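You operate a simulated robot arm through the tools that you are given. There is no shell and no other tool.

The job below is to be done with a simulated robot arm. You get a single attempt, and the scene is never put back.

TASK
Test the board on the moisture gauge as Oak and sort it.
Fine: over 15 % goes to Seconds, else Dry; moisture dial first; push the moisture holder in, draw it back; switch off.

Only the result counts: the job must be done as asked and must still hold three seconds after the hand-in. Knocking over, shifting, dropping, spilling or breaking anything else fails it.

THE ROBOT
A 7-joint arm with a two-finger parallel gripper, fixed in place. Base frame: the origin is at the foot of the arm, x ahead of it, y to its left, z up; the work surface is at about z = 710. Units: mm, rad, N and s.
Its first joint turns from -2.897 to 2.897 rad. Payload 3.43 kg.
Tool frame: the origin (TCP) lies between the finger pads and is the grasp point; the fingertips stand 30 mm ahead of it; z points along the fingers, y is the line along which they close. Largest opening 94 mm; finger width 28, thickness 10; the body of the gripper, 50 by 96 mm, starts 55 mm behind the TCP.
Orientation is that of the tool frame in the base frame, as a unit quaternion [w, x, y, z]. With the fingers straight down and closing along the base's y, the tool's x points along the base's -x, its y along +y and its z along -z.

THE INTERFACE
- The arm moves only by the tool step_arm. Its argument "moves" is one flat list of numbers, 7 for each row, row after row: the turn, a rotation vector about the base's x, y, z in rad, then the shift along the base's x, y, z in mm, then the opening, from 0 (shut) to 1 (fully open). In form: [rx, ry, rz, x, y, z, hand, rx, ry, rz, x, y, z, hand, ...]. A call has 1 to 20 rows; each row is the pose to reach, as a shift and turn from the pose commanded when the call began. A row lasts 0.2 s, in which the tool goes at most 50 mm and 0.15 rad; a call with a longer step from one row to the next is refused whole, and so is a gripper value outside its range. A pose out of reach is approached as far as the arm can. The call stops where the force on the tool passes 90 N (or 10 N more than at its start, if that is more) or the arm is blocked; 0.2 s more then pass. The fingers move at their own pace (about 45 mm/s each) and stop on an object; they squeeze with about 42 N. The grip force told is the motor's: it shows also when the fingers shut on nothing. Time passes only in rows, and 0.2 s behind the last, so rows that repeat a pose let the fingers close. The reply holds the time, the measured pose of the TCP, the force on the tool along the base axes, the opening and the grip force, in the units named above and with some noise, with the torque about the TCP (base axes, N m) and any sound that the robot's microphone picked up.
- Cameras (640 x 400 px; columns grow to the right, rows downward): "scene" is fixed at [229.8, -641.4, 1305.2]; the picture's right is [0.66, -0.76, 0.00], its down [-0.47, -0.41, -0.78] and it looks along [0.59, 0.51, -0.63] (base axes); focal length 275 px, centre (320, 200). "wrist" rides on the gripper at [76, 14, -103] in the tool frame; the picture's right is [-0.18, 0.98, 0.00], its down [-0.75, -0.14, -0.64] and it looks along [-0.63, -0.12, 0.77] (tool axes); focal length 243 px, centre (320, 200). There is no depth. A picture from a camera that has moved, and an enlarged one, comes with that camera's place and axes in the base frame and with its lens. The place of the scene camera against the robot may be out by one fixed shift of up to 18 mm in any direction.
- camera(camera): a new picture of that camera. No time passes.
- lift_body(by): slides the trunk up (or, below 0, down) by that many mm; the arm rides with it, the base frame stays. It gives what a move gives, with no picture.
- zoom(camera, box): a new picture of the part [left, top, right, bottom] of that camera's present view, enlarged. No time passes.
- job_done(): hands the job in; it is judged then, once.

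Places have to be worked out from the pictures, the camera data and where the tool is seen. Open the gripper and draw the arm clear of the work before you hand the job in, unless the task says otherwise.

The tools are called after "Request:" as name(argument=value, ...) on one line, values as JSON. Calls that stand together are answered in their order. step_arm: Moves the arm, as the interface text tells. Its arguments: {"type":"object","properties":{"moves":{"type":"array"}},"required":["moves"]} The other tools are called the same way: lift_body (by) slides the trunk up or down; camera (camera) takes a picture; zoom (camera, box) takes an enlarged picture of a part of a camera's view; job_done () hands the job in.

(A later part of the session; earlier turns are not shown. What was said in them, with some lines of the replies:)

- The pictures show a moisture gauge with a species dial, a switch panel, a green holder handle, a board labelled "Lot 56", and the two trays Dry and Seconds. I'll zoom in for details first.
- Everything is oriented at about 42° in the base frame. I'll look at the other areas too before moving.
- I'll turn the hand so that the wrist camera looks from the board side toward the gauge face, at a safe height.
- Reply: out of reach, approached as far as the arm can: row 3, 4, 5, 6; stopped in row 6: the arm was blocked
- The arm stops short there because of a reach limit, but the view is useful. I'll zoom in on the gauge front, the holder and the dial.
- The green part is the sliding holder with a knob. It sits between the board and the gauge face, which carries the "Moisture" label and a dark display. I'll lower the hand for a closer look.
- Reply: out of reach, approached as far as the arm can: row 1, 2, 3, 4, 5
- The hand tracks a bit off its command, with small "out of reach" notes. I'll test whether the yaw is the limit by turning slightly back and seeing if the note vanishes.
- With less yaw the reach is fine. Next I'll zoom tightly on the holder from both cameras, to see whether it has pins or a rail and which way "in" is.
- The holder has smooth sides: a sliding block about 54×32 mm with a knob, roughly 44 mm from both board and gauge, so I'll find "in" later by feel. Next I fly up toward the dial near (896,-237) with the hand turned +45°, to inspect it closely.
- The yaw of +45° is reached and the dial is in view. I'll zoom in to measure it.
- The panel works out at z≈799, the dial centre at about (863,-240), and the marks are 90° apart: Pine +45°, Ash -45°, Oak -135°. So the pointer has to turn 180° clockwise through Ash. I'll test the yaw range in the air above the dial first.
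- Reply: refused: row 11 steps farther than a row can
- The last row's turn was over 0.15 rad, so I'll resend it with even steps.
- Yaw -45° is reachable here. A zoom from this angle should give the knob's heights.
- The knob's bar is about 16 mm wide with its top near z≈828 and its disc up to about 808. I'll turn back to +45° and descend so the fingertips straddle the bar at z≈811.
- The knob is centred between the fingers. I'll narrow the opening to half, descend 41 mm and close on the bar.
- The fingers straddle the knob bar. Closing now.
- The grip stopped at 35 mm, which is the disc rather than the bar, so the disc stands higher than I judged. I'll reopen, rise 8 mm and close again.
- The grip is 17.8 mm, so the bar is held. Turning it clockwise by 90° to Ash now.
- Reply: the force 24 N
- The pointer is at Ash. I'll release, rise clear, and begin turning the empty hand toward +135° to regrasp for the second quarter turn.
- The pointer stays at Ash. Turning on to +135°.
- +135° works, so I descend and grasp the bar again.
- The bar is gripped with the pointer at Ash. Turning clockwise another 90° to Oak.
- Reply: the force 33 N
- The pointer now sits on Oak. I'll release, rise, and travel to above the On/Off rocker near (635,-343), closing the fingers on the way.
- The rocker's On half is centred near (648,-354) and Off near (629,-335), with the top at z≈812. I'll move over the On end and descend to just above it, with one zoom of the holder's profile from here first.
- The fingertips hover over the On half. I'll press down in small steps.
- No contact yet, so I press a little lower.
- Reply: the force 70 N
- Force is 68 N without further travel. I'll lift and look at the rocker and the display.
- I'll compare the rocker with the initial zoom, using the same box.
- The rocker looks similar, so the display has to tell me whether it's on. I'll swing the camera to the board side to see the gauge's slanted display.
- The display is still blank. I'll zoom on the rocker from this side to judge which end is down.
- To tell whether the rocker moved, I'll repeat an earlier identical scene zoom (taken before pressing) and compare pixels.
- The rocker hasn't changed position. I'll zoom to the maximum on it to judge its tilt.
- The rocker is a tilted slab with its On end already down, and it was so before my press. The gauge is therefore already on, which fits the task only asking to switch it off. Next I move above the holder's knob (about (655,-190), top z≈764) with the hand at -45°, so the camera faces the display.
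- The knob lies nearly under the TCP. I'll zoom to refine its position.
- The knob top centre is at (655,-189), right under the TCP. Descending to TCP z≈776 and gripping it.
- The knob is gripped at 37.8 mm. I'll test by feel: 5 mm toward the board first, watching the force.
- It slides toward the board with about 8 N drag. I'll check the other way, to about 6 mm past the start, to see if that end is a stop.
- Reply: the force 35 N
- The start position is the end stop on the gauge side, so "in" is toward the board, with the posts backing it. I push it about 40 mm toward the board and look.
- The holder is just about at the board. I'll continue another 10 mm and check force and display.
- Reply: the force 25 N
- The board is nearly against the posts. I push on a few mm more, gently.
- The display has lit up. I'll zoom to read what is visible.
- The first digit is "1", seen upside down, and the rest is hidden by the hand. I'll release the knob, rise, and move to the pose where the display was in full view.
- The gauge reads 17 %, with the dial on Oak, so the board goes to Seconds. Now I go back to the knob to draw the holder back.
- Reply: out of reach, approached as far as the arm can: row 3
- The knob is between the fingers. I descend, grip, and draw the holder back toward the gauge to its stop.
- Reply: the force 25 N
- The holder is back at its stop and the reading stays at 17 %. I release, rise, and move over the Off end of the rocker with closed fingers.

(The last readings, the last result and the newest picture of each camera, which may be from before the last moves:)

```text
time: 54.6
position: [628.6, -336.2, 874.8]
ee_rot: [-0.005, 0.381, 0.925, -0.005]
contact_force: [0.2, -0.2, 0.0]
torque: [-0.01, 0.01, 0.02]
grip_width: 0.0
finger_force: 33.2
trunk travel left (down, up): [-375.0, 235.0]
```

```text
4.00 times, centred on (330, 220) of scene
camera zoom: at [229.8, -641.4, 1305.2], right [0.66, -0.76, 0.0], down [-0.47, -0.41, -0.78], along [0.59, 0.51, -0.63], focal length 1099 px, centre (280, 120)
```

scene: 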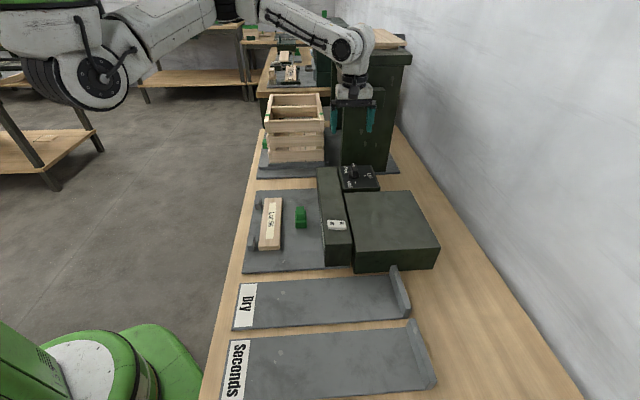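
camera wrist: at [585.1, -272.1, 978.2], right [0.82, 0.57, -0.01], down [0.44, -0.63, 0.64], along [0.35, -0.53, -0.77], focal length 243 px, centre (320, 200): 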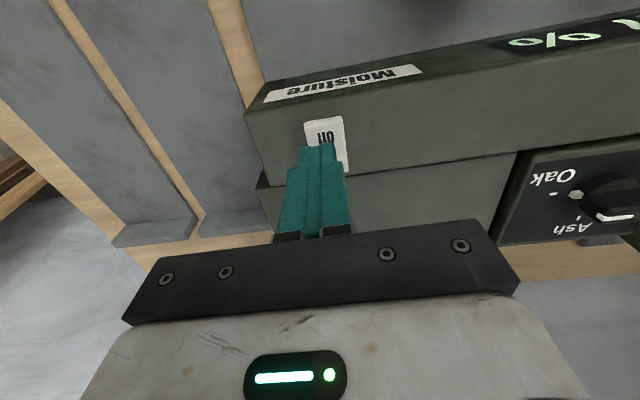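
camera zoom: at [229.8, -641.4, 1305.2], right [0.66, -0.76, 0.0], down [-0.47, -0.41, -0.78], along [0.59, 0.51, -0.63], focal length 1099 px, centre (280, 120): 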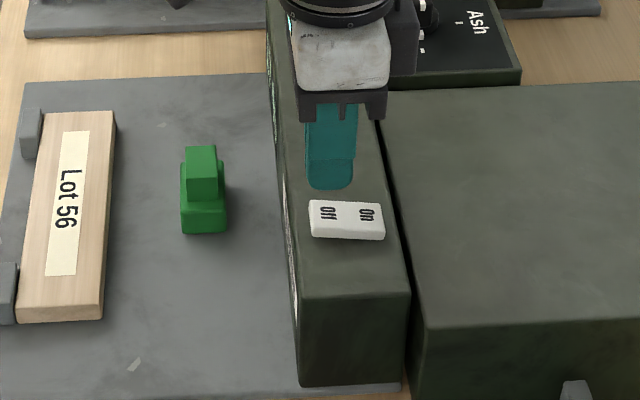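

The Off half lies at about (629,-334). I'll shift 2 mm outward and descend to press it.

Request:
step_arm(moves=[0, 0, 0, -1, 2, -15, 0, 0, 0, 0, -1, 2, -24, 0, 0, 0, 0, -1, 2, -28, 0, 0, 0, 0, -1, 2, -31, 0, 0, 0, 0, -1, 2, -34, 0])

Request:
zoom(camera="scene", box=[310, 200, 370, 250])

Request:
camera(camera="wrist")

```text
time: 55.8
position: [627.3, -333.7, 843.0]
ee_rot: [-0.005, 0.381, 0.925, -0.005]
contact_force: [-1.0, 2.8, 5.4]
torque: [0.05, -0.02, 0.0]
grip_width: 0.0
finger_force: 32.9
trunk travel left (down, up): [-375.0, 235.0]
```

```text
8.00 times, centred on (340, 225) of scene
camera zoom: at [229.8, -641.4, 1305.2], right [0.66, -0.76, 0.0], down [-0.47, -0.41, -0.78], along [0.59, 0.51, -0.63], focal length 2198 px, centre (160, 0)
```

zoom: 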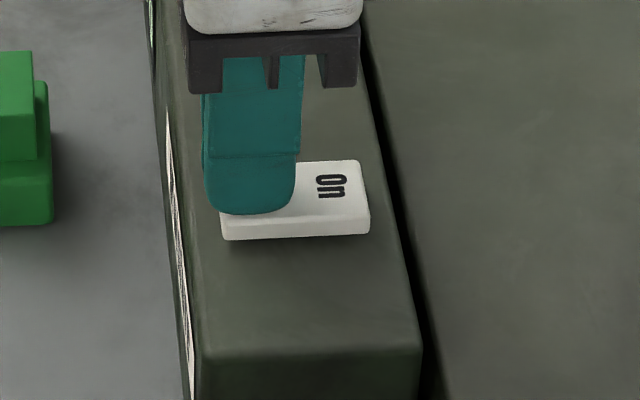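

```text
taken
camera wrist: at [584.3, -269.9, 945.3], right [0.82, 0.57, -0.01], down [0.44, -0.63, 0.64], along [0.36, -0.53, -0.77], focal length 243 px, centre (320, 200)
```

wrist: 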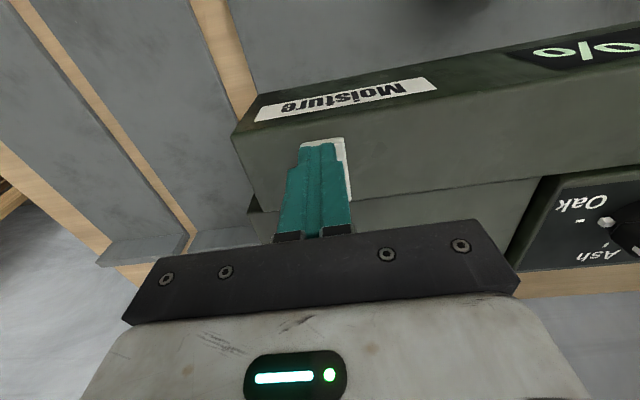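

The rocker is tilting (On end rising) but the display is still lit. I press a bit further.

Request:
step_arm(moves=[0, 0, 0, 0, 0, -2, 0, 0, 0, 0, 0, 0, -4, 0, 0, 0, 0, 0, 0, -5, 0])

Request:
zoom(camera="scene", box=[310, 200, 370, 250])

Request:
camera(camera="wrist")

```text
time: 56.6
position: [627.8, -333.0, 842.4]
ee_rot: [-0.002, 0.382, 0.924, -0.006]
contact_force: [-8.0, 18.4, 73.5]
torque: [-0.12, -0.51, 0.31]
grip_width: 0.0
finger_force: 33.2
trunk travel left (down, up): [-375.0, 235.0]
```

```text
8.00 times, centred on (340, 225) of scene
camera zoom: at [229.8, -641.4, 1305.2], right [0.66, -0.76, 0.0], down [-0.47, -0.41, -0.78], along [0.59, 0.51, -0.63], focal length 2198 px, centre (160, 0)
```

zoom: 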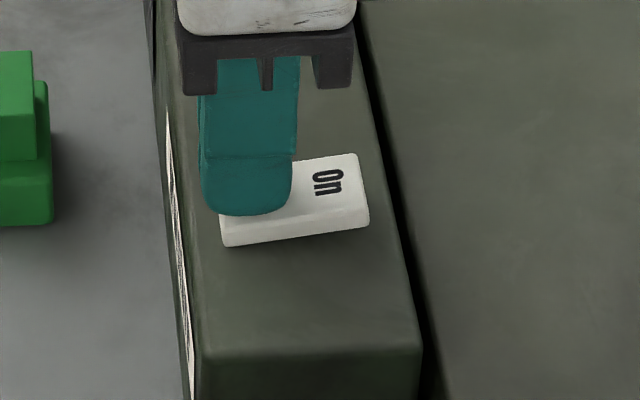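

```text
taken
camera wrist: at [583.1, -268.5, 944.3], right [0.82, 0.57, -0.01], down [0.44, -0.62, 0.65], along [0.36, -0.54, -0.76], focal length 243 px, centre (320, 200)
```

wrist: 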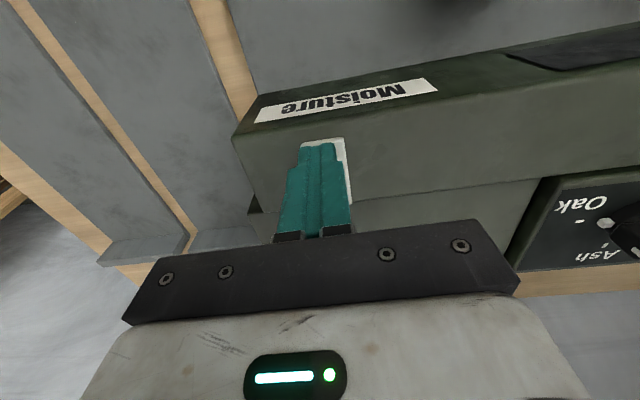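

The display went dark and the rocker is flipped to Off. I lift off and go to above the board (centre ≈(589,-119)), turning to +45° with the hand open.

Request:
step_arm(moves=[0, 0, 0, 0, 0, 10, 0, 0, 0, 0, 0, 0, 50, 0, 0, 0, 0.14, -4, 25, 60, 0.3, 0, 0, 0.28, -8, 50, 60, 0.6, 0, 0, 0.42, -12, 75, 60, 1, 0, 0, 0.56, -16, 100, 60, 1, 0, 0, 0.7, -20, 125, 60, 1, 0, 0, 0.84, -25, 150, 60, 1, 0, 0, 0.98, -30, 175, 60, 1, 0, 0, 1.12, -35, 200, 60, 1, 0, 0, 1.26, -39, 214, 60, 1, 0, 0, 1.4, -39, 214, 60, 1, 0, 0, 1.5, -39, 214, 40, 1, 0, 0, 1.571, -39, 214, 20, 1, 0, 0, 1.571, -39, 214, 20, 1])

Request:
camera(camera="wrist")

Request:
camera(camera="scene")

```text
time: 59.8
position: [606.3, -128.4, 844.9]
ee_rot: [0.0, -0.385, 0.923, -0.007]
contact_force: [-1.0, -0.2, -0.7]
torque: [0.02, -0.01, -0.01]
grip_width: 94.4
finger_force: 0.0
out of reach, approached as far as the arm can: row 9, 10, 11, 12, 13, 14, 15
trunk travel left (down, up): [-375.0, 235.0]
```

```text
taken
camera wrist: at [540.8, -171.6, 948.2], right [-0.57, 0.82, -0.01], down [0.63, 0.44, 0.64], along [0.53, 0.36, -0.77], focal length 243 px, centre (320, 200)
```

wrist: 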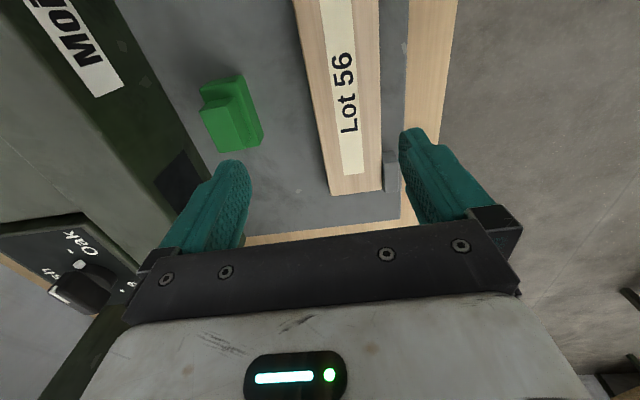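

```text
taken
```

scene: 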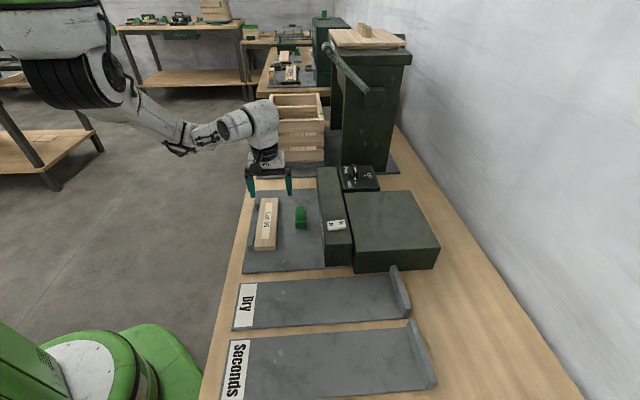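

The arm hits an inner-reach limit about 20 mm short of the board centre. I'll raise the trunk by 150 mm, so the arm works lower relative to its shoulder.

Request:
lift_body(by=150)

```text
time: 61.6
position: [606.2, -128.9, 995.2]
ee_rot: [-0.001, -0.384, 0.923, -0.006]
contact_force: [-0.6, 0.1, 0.7]
torque: [0.03, 0.0, -0.04]
grip_width: 94.0
finger_force: 0.0
trunk travel left (down, up): [-525.0, 85.0]
```

Now I move to above the board centre and down to z≈850.

Request:
step_arm(moves=[0, 0, 0, 0, 0, -45, 1, 0, 0, 0, 0, 0, -90, 1, 0, 0, 0, -8, 5, -125, 1, 0, 0, 0, -17.6, 10, -145, 1, 0, 0, 0, -17.6, 10, -145, 1])

Request:
camera(camera="wrist")

Request:
zoom(camera="scene", box=[220, 160, 340, 280])

```text
time: 62.8
position: [586.8, -117.5, 850.4]
ee_rot: [0.0, -0.384, 0.923, -0.006]
contact_force: [-0.9, 0.5, -0.5]
torque: [-0.01, 0.04, 0.02]
grip_width: 94.0
finger_force: 0.0
trunk travel left (down, up): [-525.0, 85.0]
```

```text
taken
camera wrist: at [522.0, -160.5, 952.8], right [-0.57, 0.82, -0.01], down [0.63, 0.44, 0.64], along [0.53, 0.36, -0.77], focal length 243 px, centre (320, 200)
```

wrist: 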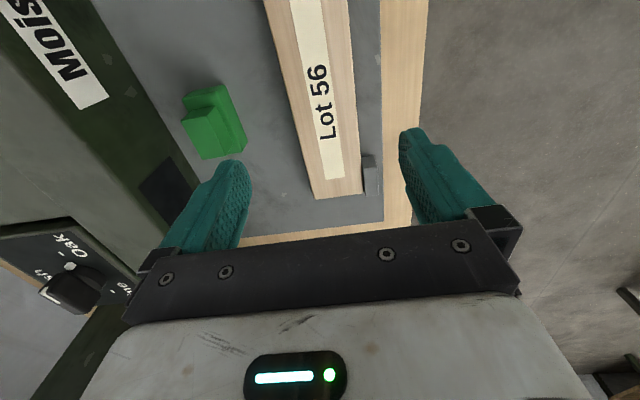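

```text
3.33 times, centred on (280, 220) of scene
camera zoom: at [229.8, -641.4, 1305.2], right [0.66, -0.76, 0.0], down [-0.47, -0.41, -0.78], along [0.59, 0.51, -0.63], focal length 916 px, centre (453, 133)
```

zoom: 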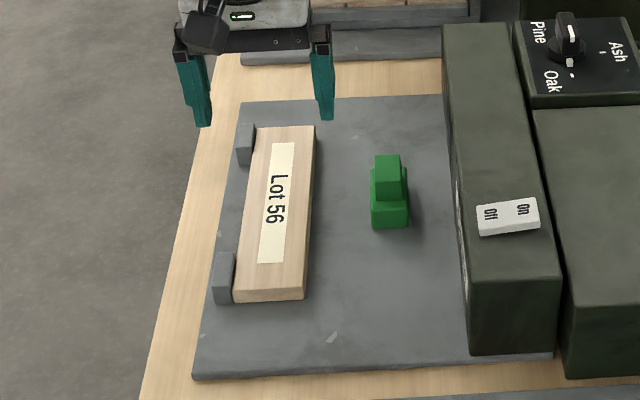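

Reach is fine now. Wrist measurements put the board centre near (577,-123), 57 mm wide. I adjust and descend to z≈790 for a check.

Request:
step_arm(moves=[0, 0, 0.01, -8.4, -4.1, -20, 1, 0, 0, 0.01, -8.4, -4.1, -50, 1, 0, 0, 0.01, -8.4, -4.1, -62, 1, 0, 0, 0.01, -8.4, -4.1, -62, 1])

Request:
camera(camera="wrist")

Request:
zoom(camera="scene", box=[230, 170, 330, 270])

```text
time: 63.8
position: [579.5, -121.0, 789.3]
ee_rot: [-0.001, -0.388, 0.922, -0.006]
contact_force: [0.4, 0.5, -1.2]
torque: [-0.03, 0.02, 0.03]
grip_width: 93.9
finger_force: 0.1
trunk travel left (down, up): [-525.0, 85.0]
```

```text
taken
camera wrist: at [514.3, -165.5, 891.8], right [-0.58, 0.82, -0.01], down [0.62, 0.45, 0.64], along [0.53, 0.36, -0.77], focal length 243 px, centre (320, 200)
```

wrist: 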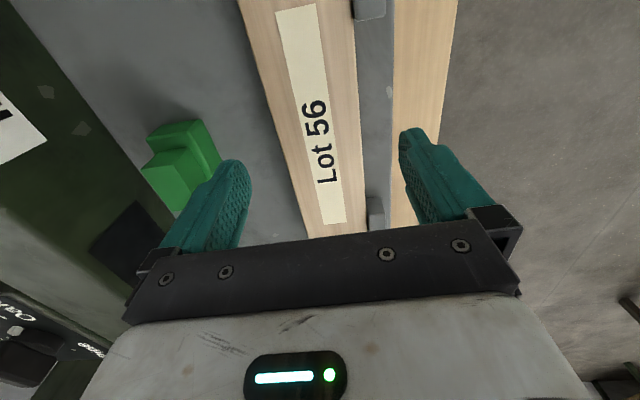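

```text
4.00 times, centred on (280, 220) of scene
camera zoom: at [229.8, -641.4, 1305.2], right [0.66, -0.76, 0.0], down [-0.47, -0.41, -0.78], along [0.59, 0.51, -0.63], focal length 1099 px, centre (480, 120)
```

zoom: 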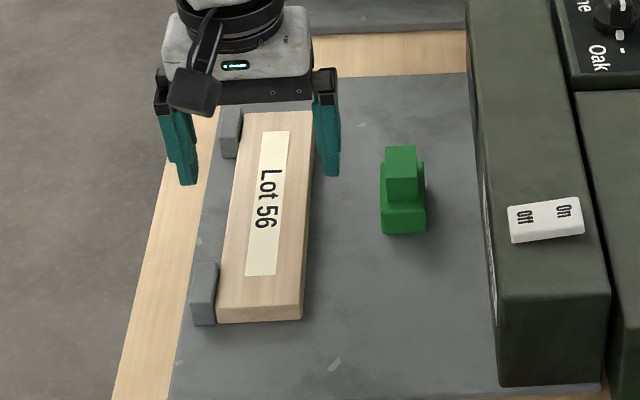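

The board is centred between the fingers, and the posts and holder are clear of them. I descend to TCP z≈755.

Request:
step_arm(moves=[0, 0, 0, 0, 0, -15, 1, 0, 0, 0, 0, 0, -28, 1, 0, 0, 0, 0, 0, -34, 1, 0, 0, 0, 0, 0, -34, 1])

Request:
camera(camera="wrist")

Request:
zoom(camera="scene", box=[240, 180, 310, 250])

```text
time: 64.8
position: [579.8, -122.6, 754.6]
ee_rot: [-0.001, -0.389, 0.921, -0.005]
contact_force: [-0.3, -0.3, 0.2]
torque: [0.01, -0.01, 0.03]
grip_width: 94.2
finger_force: 0.0
trunk travel left (down, up): [-525.0, 85.0]
```

```text
taken
camera wrist: at [514.8, -166.8, 858.1], right [-0.58, 0.82, -0.01], down [0.62, 0.45, 0.64], along [0.53, 0.36, -0.77], focal length 243 px, centre (320, 200)
```

wrist: 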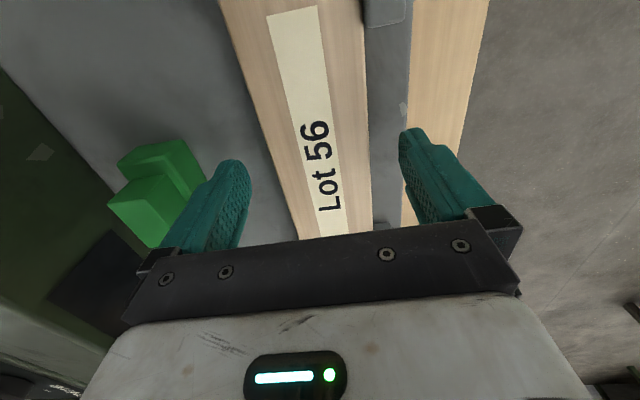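

```text
5.71 times, centred on (275, 215) of scene
camera zoom: at [229.8, -641.4, 1305.2], right [0.66, -0.76, 0.0], down [-0.47, -0.41, -0.78], along [0.59, 0.51, -0.63], focal length 1570 px, centre (577, 114)
```

zoom: 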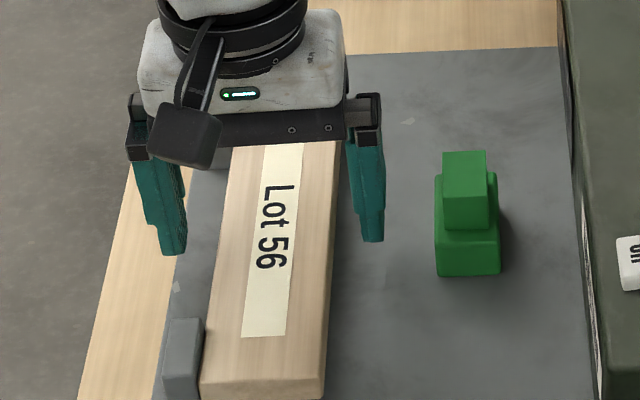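

The tips are about at z 725. I go 3 mm lower and then close on the board.

Request:
step_arm(moves=[0, 0, 0, 0, 0, -3, 1, 0, 0, 0, 0, 0, -3, 0.7, 0, 0, 0, 0, 0, -3, 0.4, 0, 0, 0, 0, 0, -3, 0.4, 0, 0, 0, 0, 0, -3, 0.4, 0, 0, 0, 0, 0, -3, 0.4])

Request:
zoom(camera="scene", box=[240, 180, 310, 250])

```text
time: 66.2
position: [578.9, -121.9, 750.7]
ee_rot: [0.0, -0.39, 0.921, -0.006]
contact_force: [-0.1, -1.1, -0.6]
torque: [0.02, -0.02, -0.02]
grip_width: 59.4
finger_force: 41.9
trunk travel left (down, up): [-525.0, 85.0]
```

```text
5.71 times, centred on (275, 215) of scene
camera zoom: at [229.8, -641.4, 1305.2], right [0.66, -0.76, 0.0], down [-0.47, -0.41, -0.78], along [0.59, 0.51, -0.63], focal length 1570 px, centre (577, 114)
```

zoom: 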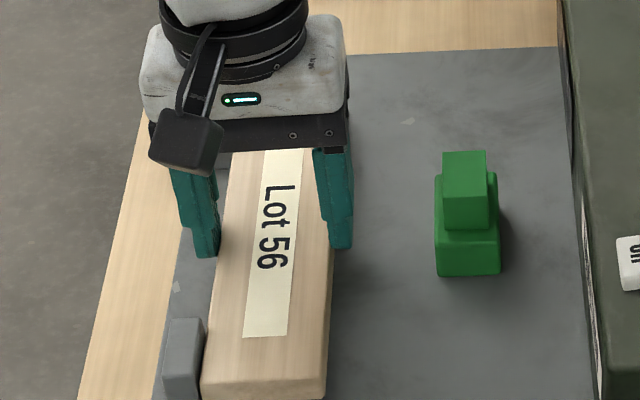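

The board is gripped (59.4 mm, 42 N). I lift it straight up slowly.

Request:
step_arm(moves=[0, 0, 0, 0, 0, 8, 0.2, 0, 0, 0, 0, 0, 20, 0.2, 0, 0, 0, 0, 0, 40, 0.2, 0, 0, 0, 0, 0, 65, 0.2, 0, 0, 0, 0, 0, 90, 0.2, 0, 0, 0, 0, 0, 120, 0.2, 0, 0, 0, 0, 0, 140, 0.2])

Request:
camera(camera="scene")

Request:
camera(camera="wrist")

```text
time: 67.8
position: [578.7, -120.9, 889.8]
ee_rot: [0.0, -0.39, 0.921, -0.006]
contact_force: [-0.2, 0.6, -1.4]
torque: [0.0, 0.04, 0.03]
grip_width: 59.3
finger_force: 42.5
trunk travel left (down, up): [-525.0, 85.0]
```

```text
taken
```

scene: 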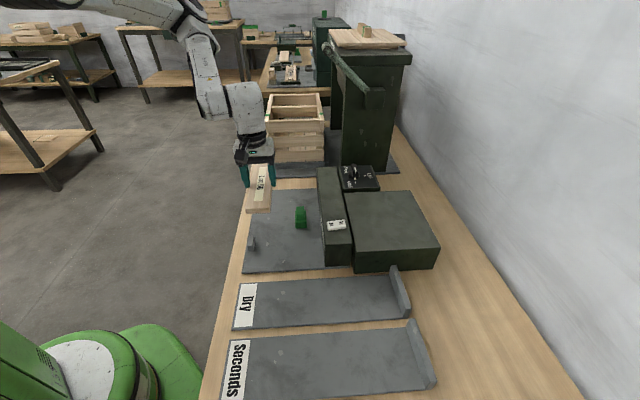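

```text
taken
camera wrist: at [514.8, -165.6, 994.1], right [-0.58, 0.82, -0.01], down [0.62, 0.45, 0.64], along [0.53, 0.36, -0.77], focal length 243 px, centre (320, 200)
```

wrist: 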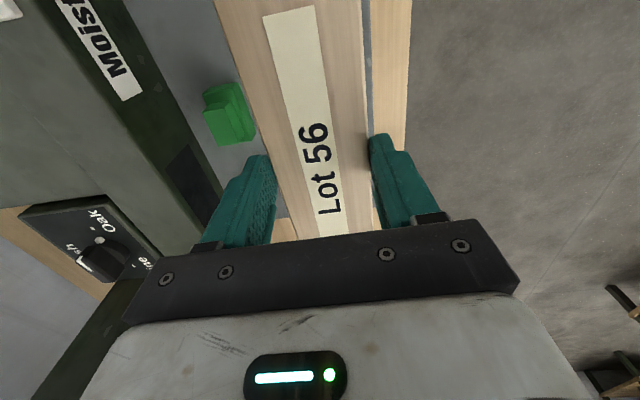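

The board is held securely. I carry it at this height toward the Seconds tray (centre ≈(405,-514)), turning by -90° so its length runs along the tray.

Request:
step_arm(moves=[0, 0, -0.13, -14, -33, 5, 0.2, 0, 0, -0.26, -28, -66, 10, 0.2, 0, 0, -0.39, -43, -99, 10, 0.2, 0, 0, -0.52, -58, -132, 10, 0.2, 0, 0, -0.65, -72, -164, 10, 0.2, 0, 0, -0.78, -87, -197, 10, 0.2, 0, 0, -0.91, -101, -230, 10, 0.2, 0, 0, -1.04, -116, -262, 10, 0.2, 0, 0, -1.17, -130, -295, 10, 0.2, 0, 0, -1.3, -145, -328, 10, 0.2, 0, 0, -1.43, -159, -360, 10, 0.2, 0, 0, -1.56, -174, -393, 10, 0.2, 0, 0, -1.589, -174, -393, 10, 0.2])

Request:
camera(camera="wrist")

Request:
camera(camera="scene")

```text
time: 70.6
position: [406.3, -515.1, 901.3]
ee_rot: [-0.006, 0.386, 0.922, -0.005]
contact_force: [-0.3, 0.2, -0.7]
torque: [-0.01, 0.02, 0.0]
grip_width: 59.1
finger_force: 41.8
trunk travel left (down, up): [-525.0, 85.0]
```

```text
taken
camera wrist: at [362.4, -450.6, 1004.3], right [0.83, 0.56, -0.01], down [0.44, -0.63, 0.64], along [0.35, -0.53, -0.77], focal length 243 px, centre (320, 200)
```

wrist: 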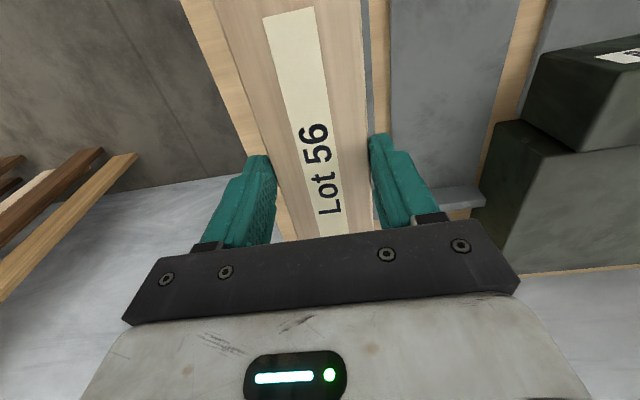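

```text
taken
```

scene: 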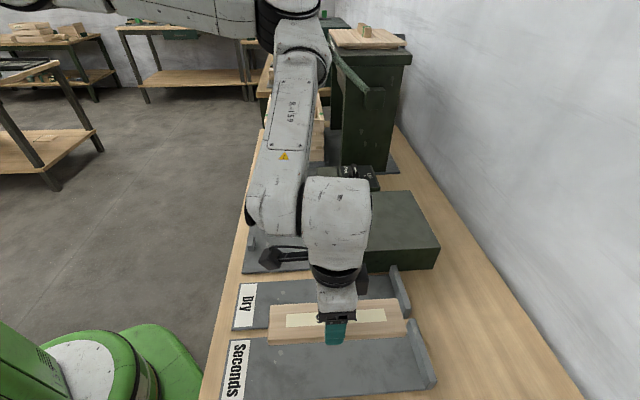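

The board hangs over the Seconds tray, whose upper edge is at e1≈-22, so the tray centre is at -80. I nudge 3 mm and lower to just above the tray.

Request:
step_arm(moves=[0, 0, 0, -2, -2, -40, 0.2, 0, 0, 0, -2, -2, -80, 0.2, 0, 0, 0, -2, -2, -110, 0.2, 0, 0, 0, -2, -2, -130, 0.2, 0, 0, 0, -2, -2, -136, 0.2, 0, 0, 0, -2, -2, -136, 0.2])

Request:
zoom(camera="scene", box=[200, 260, 460, 400])

Request:
camera(camera="wrist")

```text
time: 72.0
position: [404.6, -517.4, 765.7]
ee_rot: [-0.004, 0.385, 0.923, -0.004]
contact_force: [0.2, 0.0, -1.4]
torque: [0.01, 0.0, 0.0]
grip_width: 59.1
finger_force: 41.7
trunk travel left (down, up): [-525.0, 85.0]
```

```text
2.46 times, centred on (330, 330) of scene
camera zoom: at [229.8, -641.4, 1305.2], right [0.66, -0.76, 0.0], down [-0.47, -0.41, -0.78], along [0.59, 0.51, -0.63], focal length 676 px, centre (295, -120)
```

zoom: 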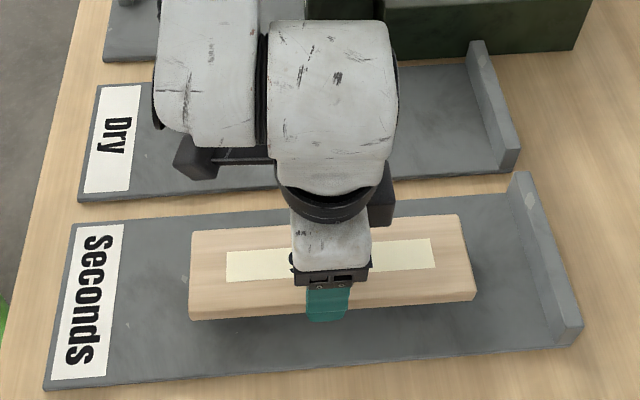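

```text
taken
camera wrist: at [361.0, -452.9, 869.4], right [0.83, 0.56, -0.01], down [0.44, -0.63, 0.64], along [0.35, -0.53, -0.77], focal length 243 px, centre (320, 200)
```

wrist: 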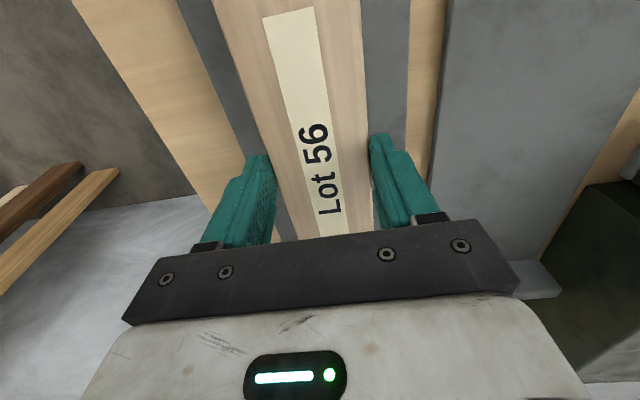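

The board is centred over the tray with margins on both sides. I lower in small steps until contact.

Request:
step_arm(moves=[0, 0, 0, 0, 0, -3, 0.2, 0, 0, 0, 0, 0, -6, 0.2, 0, 0, 0, 0, 0, -9, 0.2, 0, 0, 0, 0, 0, -11, 0.2])

```text
time: 73.0
position: [402.6, -517.8, 754.3]
ee_rot: [-0.004, 0.384, 0.923, -0.003]
contact_force: [-0.3, 0.4, -1.5]
torque: [0.02, -0.02, 0.0]
grip_width: 59.4
finger_force: 41.5
trunk travel left (down, up): [-525.0, 85.0]
```

No contact yet, so I keep lowering.

Request:
step_arm(moves=[0, 0, 0, 0, 0, -1.5, 0.2, 0, 0, 0, 0, 0, -3, 0.2, 0, 0, 0, 0, 0, -4, 0.2])

```text
time: 73.8
position: [403.6, -516.9, 750.0]
ee_rot: [-0.004, 0.384, 0.923, -0.004]
contact_force: [0.0, 0.3, 0.7]
torque: [-0.06, -0.16, 0.06]
grip_width: 59.2
finger_force: 41.9
trunk travel left (down, up): [-525.0, 85.0]
```

The force has changed sign, so the board is touching the tray. I go 1 mm lower, open, and rise.

Request:
step_arm(moves=[0, 0, 0, 0, 0, -1, 0.2, 0, 0, 0, 0, 0, -1, 0.7, 0, 0, 0, 0, 0, -1, 0.95, 0, 0, 0, 0, 0, -1, 0.95, 0, 0, 0, 0, 0, 10, 0.95, 0, 0, 0, 0, 0, 40, 0.95, 0, 0, 0, 0, 0, 80, 0.95, 0, 0, 0, 0, 0, 120, 0.95])

Request:
camera(camera="wrist")

Request:
camera(camera="scene")

```text
time: 75.6
position: [403.6, -518.2, 871.2]
ee_rot: [-0.004, 0.385, 0.923, -0.005]
contact_force: [-0.9, 0.3, 0.7]
torque: [-0.01, 0.0, -0.03]
grip_width: 89.2
finger_force: 0.0
trunk travel left (down, up): [-525.0, 85.0]
```

```text
taken
camera wrist: at [360.5, -454.2, 973.2], right [0.83, 0.56, -0.01], down [0.44, -0.63, 0.64], along [0.35, -0.53, -0.77], focal length 243 px, centre (320, 200)
```

wrist: 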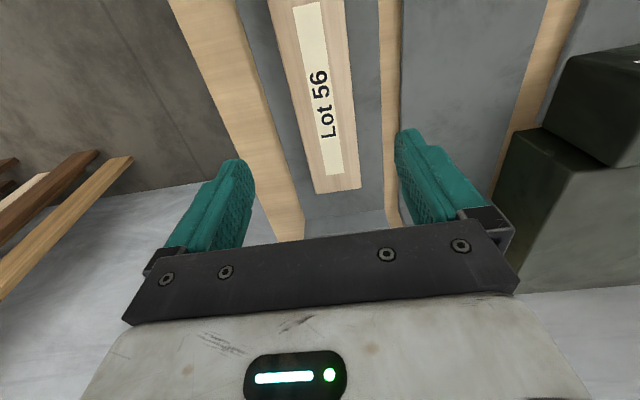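

```text
taken
```

scene: 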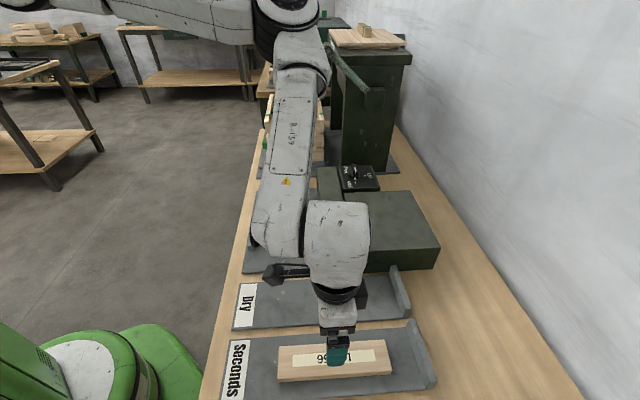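

The board lies flat in the Seconds tray. I draw the arm up and away, then check everything.

Request:
step_arm(moves=[0, 0, 0, 0, 0, 45, 1, 0, 0, 0, 0, 0, 90, 1, 0, 0, 0, 20, 30, 120, 1, 0, 0, 0, 45, 65, 140, 1, 0, 0, 0, 70, 100, 150, 1, 0, 0, 0, 95, 135, 160, 1, 0, 0, 0, 120, 170, 160, 1, 0, 0, 0, 145, 205, 160, 1])

Request:
camera(camera="scene")

Request:
zoom(camera="scene", box=[200, 260, 460, 400])

Request:
camera(camera="wrist")

```text
time: 77.4
position: [549.1, -311.4, 1030.7]
ee_rot: [-0.004, 0.385, 0.923, -0.003]
contact_force: [0.1, -0.4, -0.6]
torque: [-0.02, 0.01, -0.02]
grip_width: 94.0
finger_force: 0.1
trunk travel left (down, up): [-525.0, 85.0]
```

```text
taken
```

scene: 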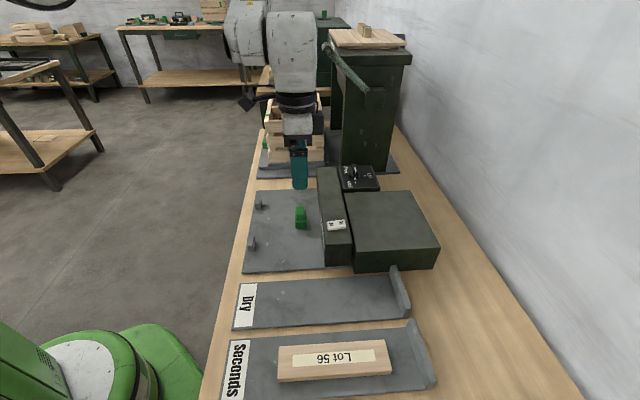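

```text
2.46 times, centred on (330, 330) of scene
camera zoom: at [229.8, -641.4, 1305.2], right [0.66, -0.76, 0.0], down [-0.47, -0.41, -0.78], along [0.59, 0.51, -0.63], focal length 676 px, centre (295, -120)
```

zoom: 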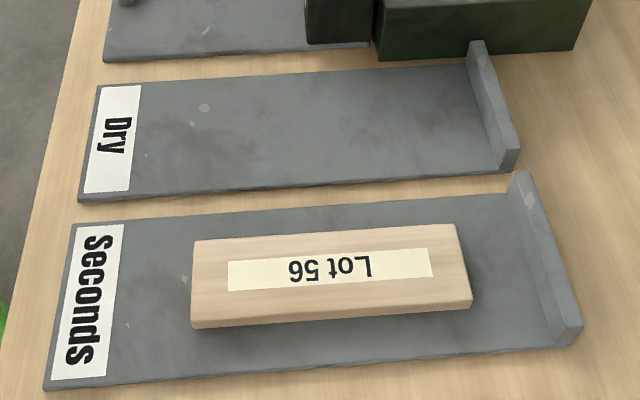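

```text
taken
camera wrist: at [505.3, -247.8, 1133.1], right [0.83, 0.56, -0.01], down [0.44, -0.63, 0.64], along [0.35, -0.53, -0.77], focal length 243 px, centre (320, 200)
```

wrist: 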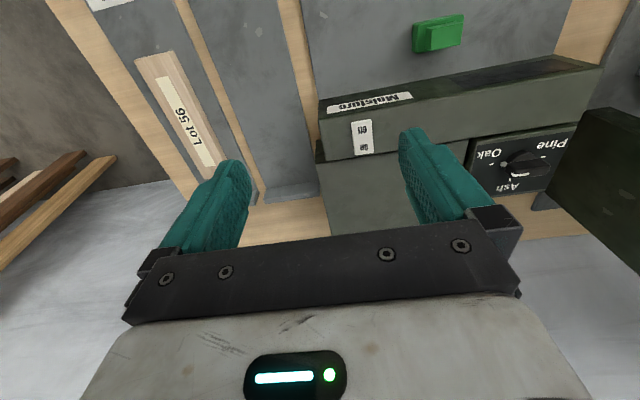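

The board is in Seconds, the holder is back and the display is dark. One last check of the dial and rocker before handing in.

Request:
zoom(camera="scene", box=[290, 150, 400, 250])

Request:
zoom(camera="wrist", box=[310, 40, 620, 220])

```text
4.00 times, centred on (345, 200) of scene
camera zoom: at [229.8, -641.4, 1305.2], right [0.66, -0.76, 0.0], down [-0.47, -0.41, -0.78], along [0.59, 0.51, -0.63], focal length 1099 px, centre (220, 200)
```

zoom: 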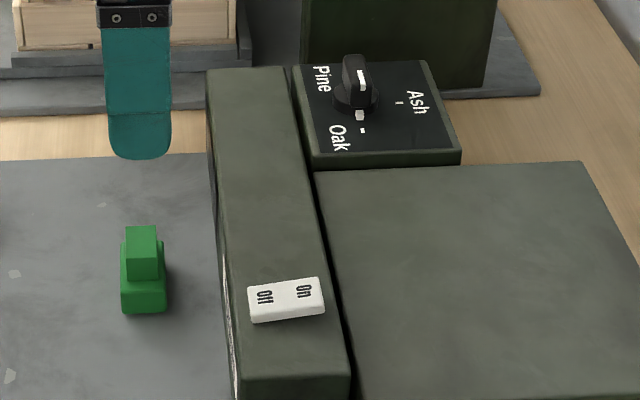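

```text
2.06 times, centred on (465, 130) of wrist
camera zoom: at [505.3, -247.8, 1133.1], right [0.83, 0.56, -0.01], down [0.44, -0.63, 0.64], along [0.35, -0.53, -0.77], focal length 501 px, centre (21, 344)
```

zoom: 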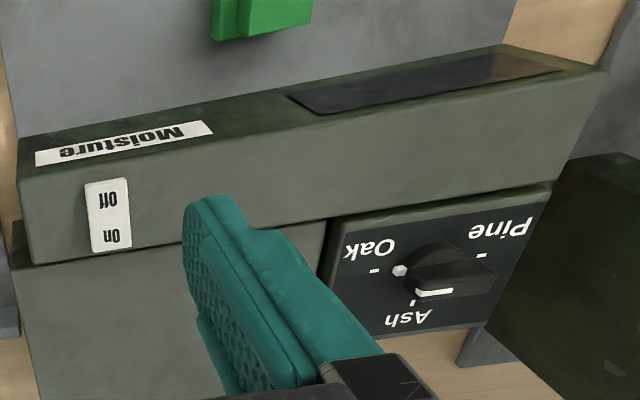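

The dial is on Oak, the rocker is Off with the display dark, the holder is at its stop, and the 17 % board lies in Seconds with the arm clear. Handing in.

Request:
job_done()

```text
The job is handed in.
```

The board (Lot 56) read 17 % on the moisture gauge set to Oak. That is over 15 %, so I put it in Seconds.

- **Dial:** I set it first, turning it from Pine to Oak. It still points to Oak.
- **Holder:** I pushed it in until the reading appeared, then drew it back to its stop.
- **Switch:** The gauge appeared to be on already, so my early press on its On side changed nothing. At the end I pressed Off and the display went dark.
- **Board:** It lies flat in the Seconds tray, clear of the label and the end lip.

The final pictures showed nothing else moved or knocked over. The gripper is open and the arm is clear of the work. I raised the trunk 150 mm to reach the board and left it there.
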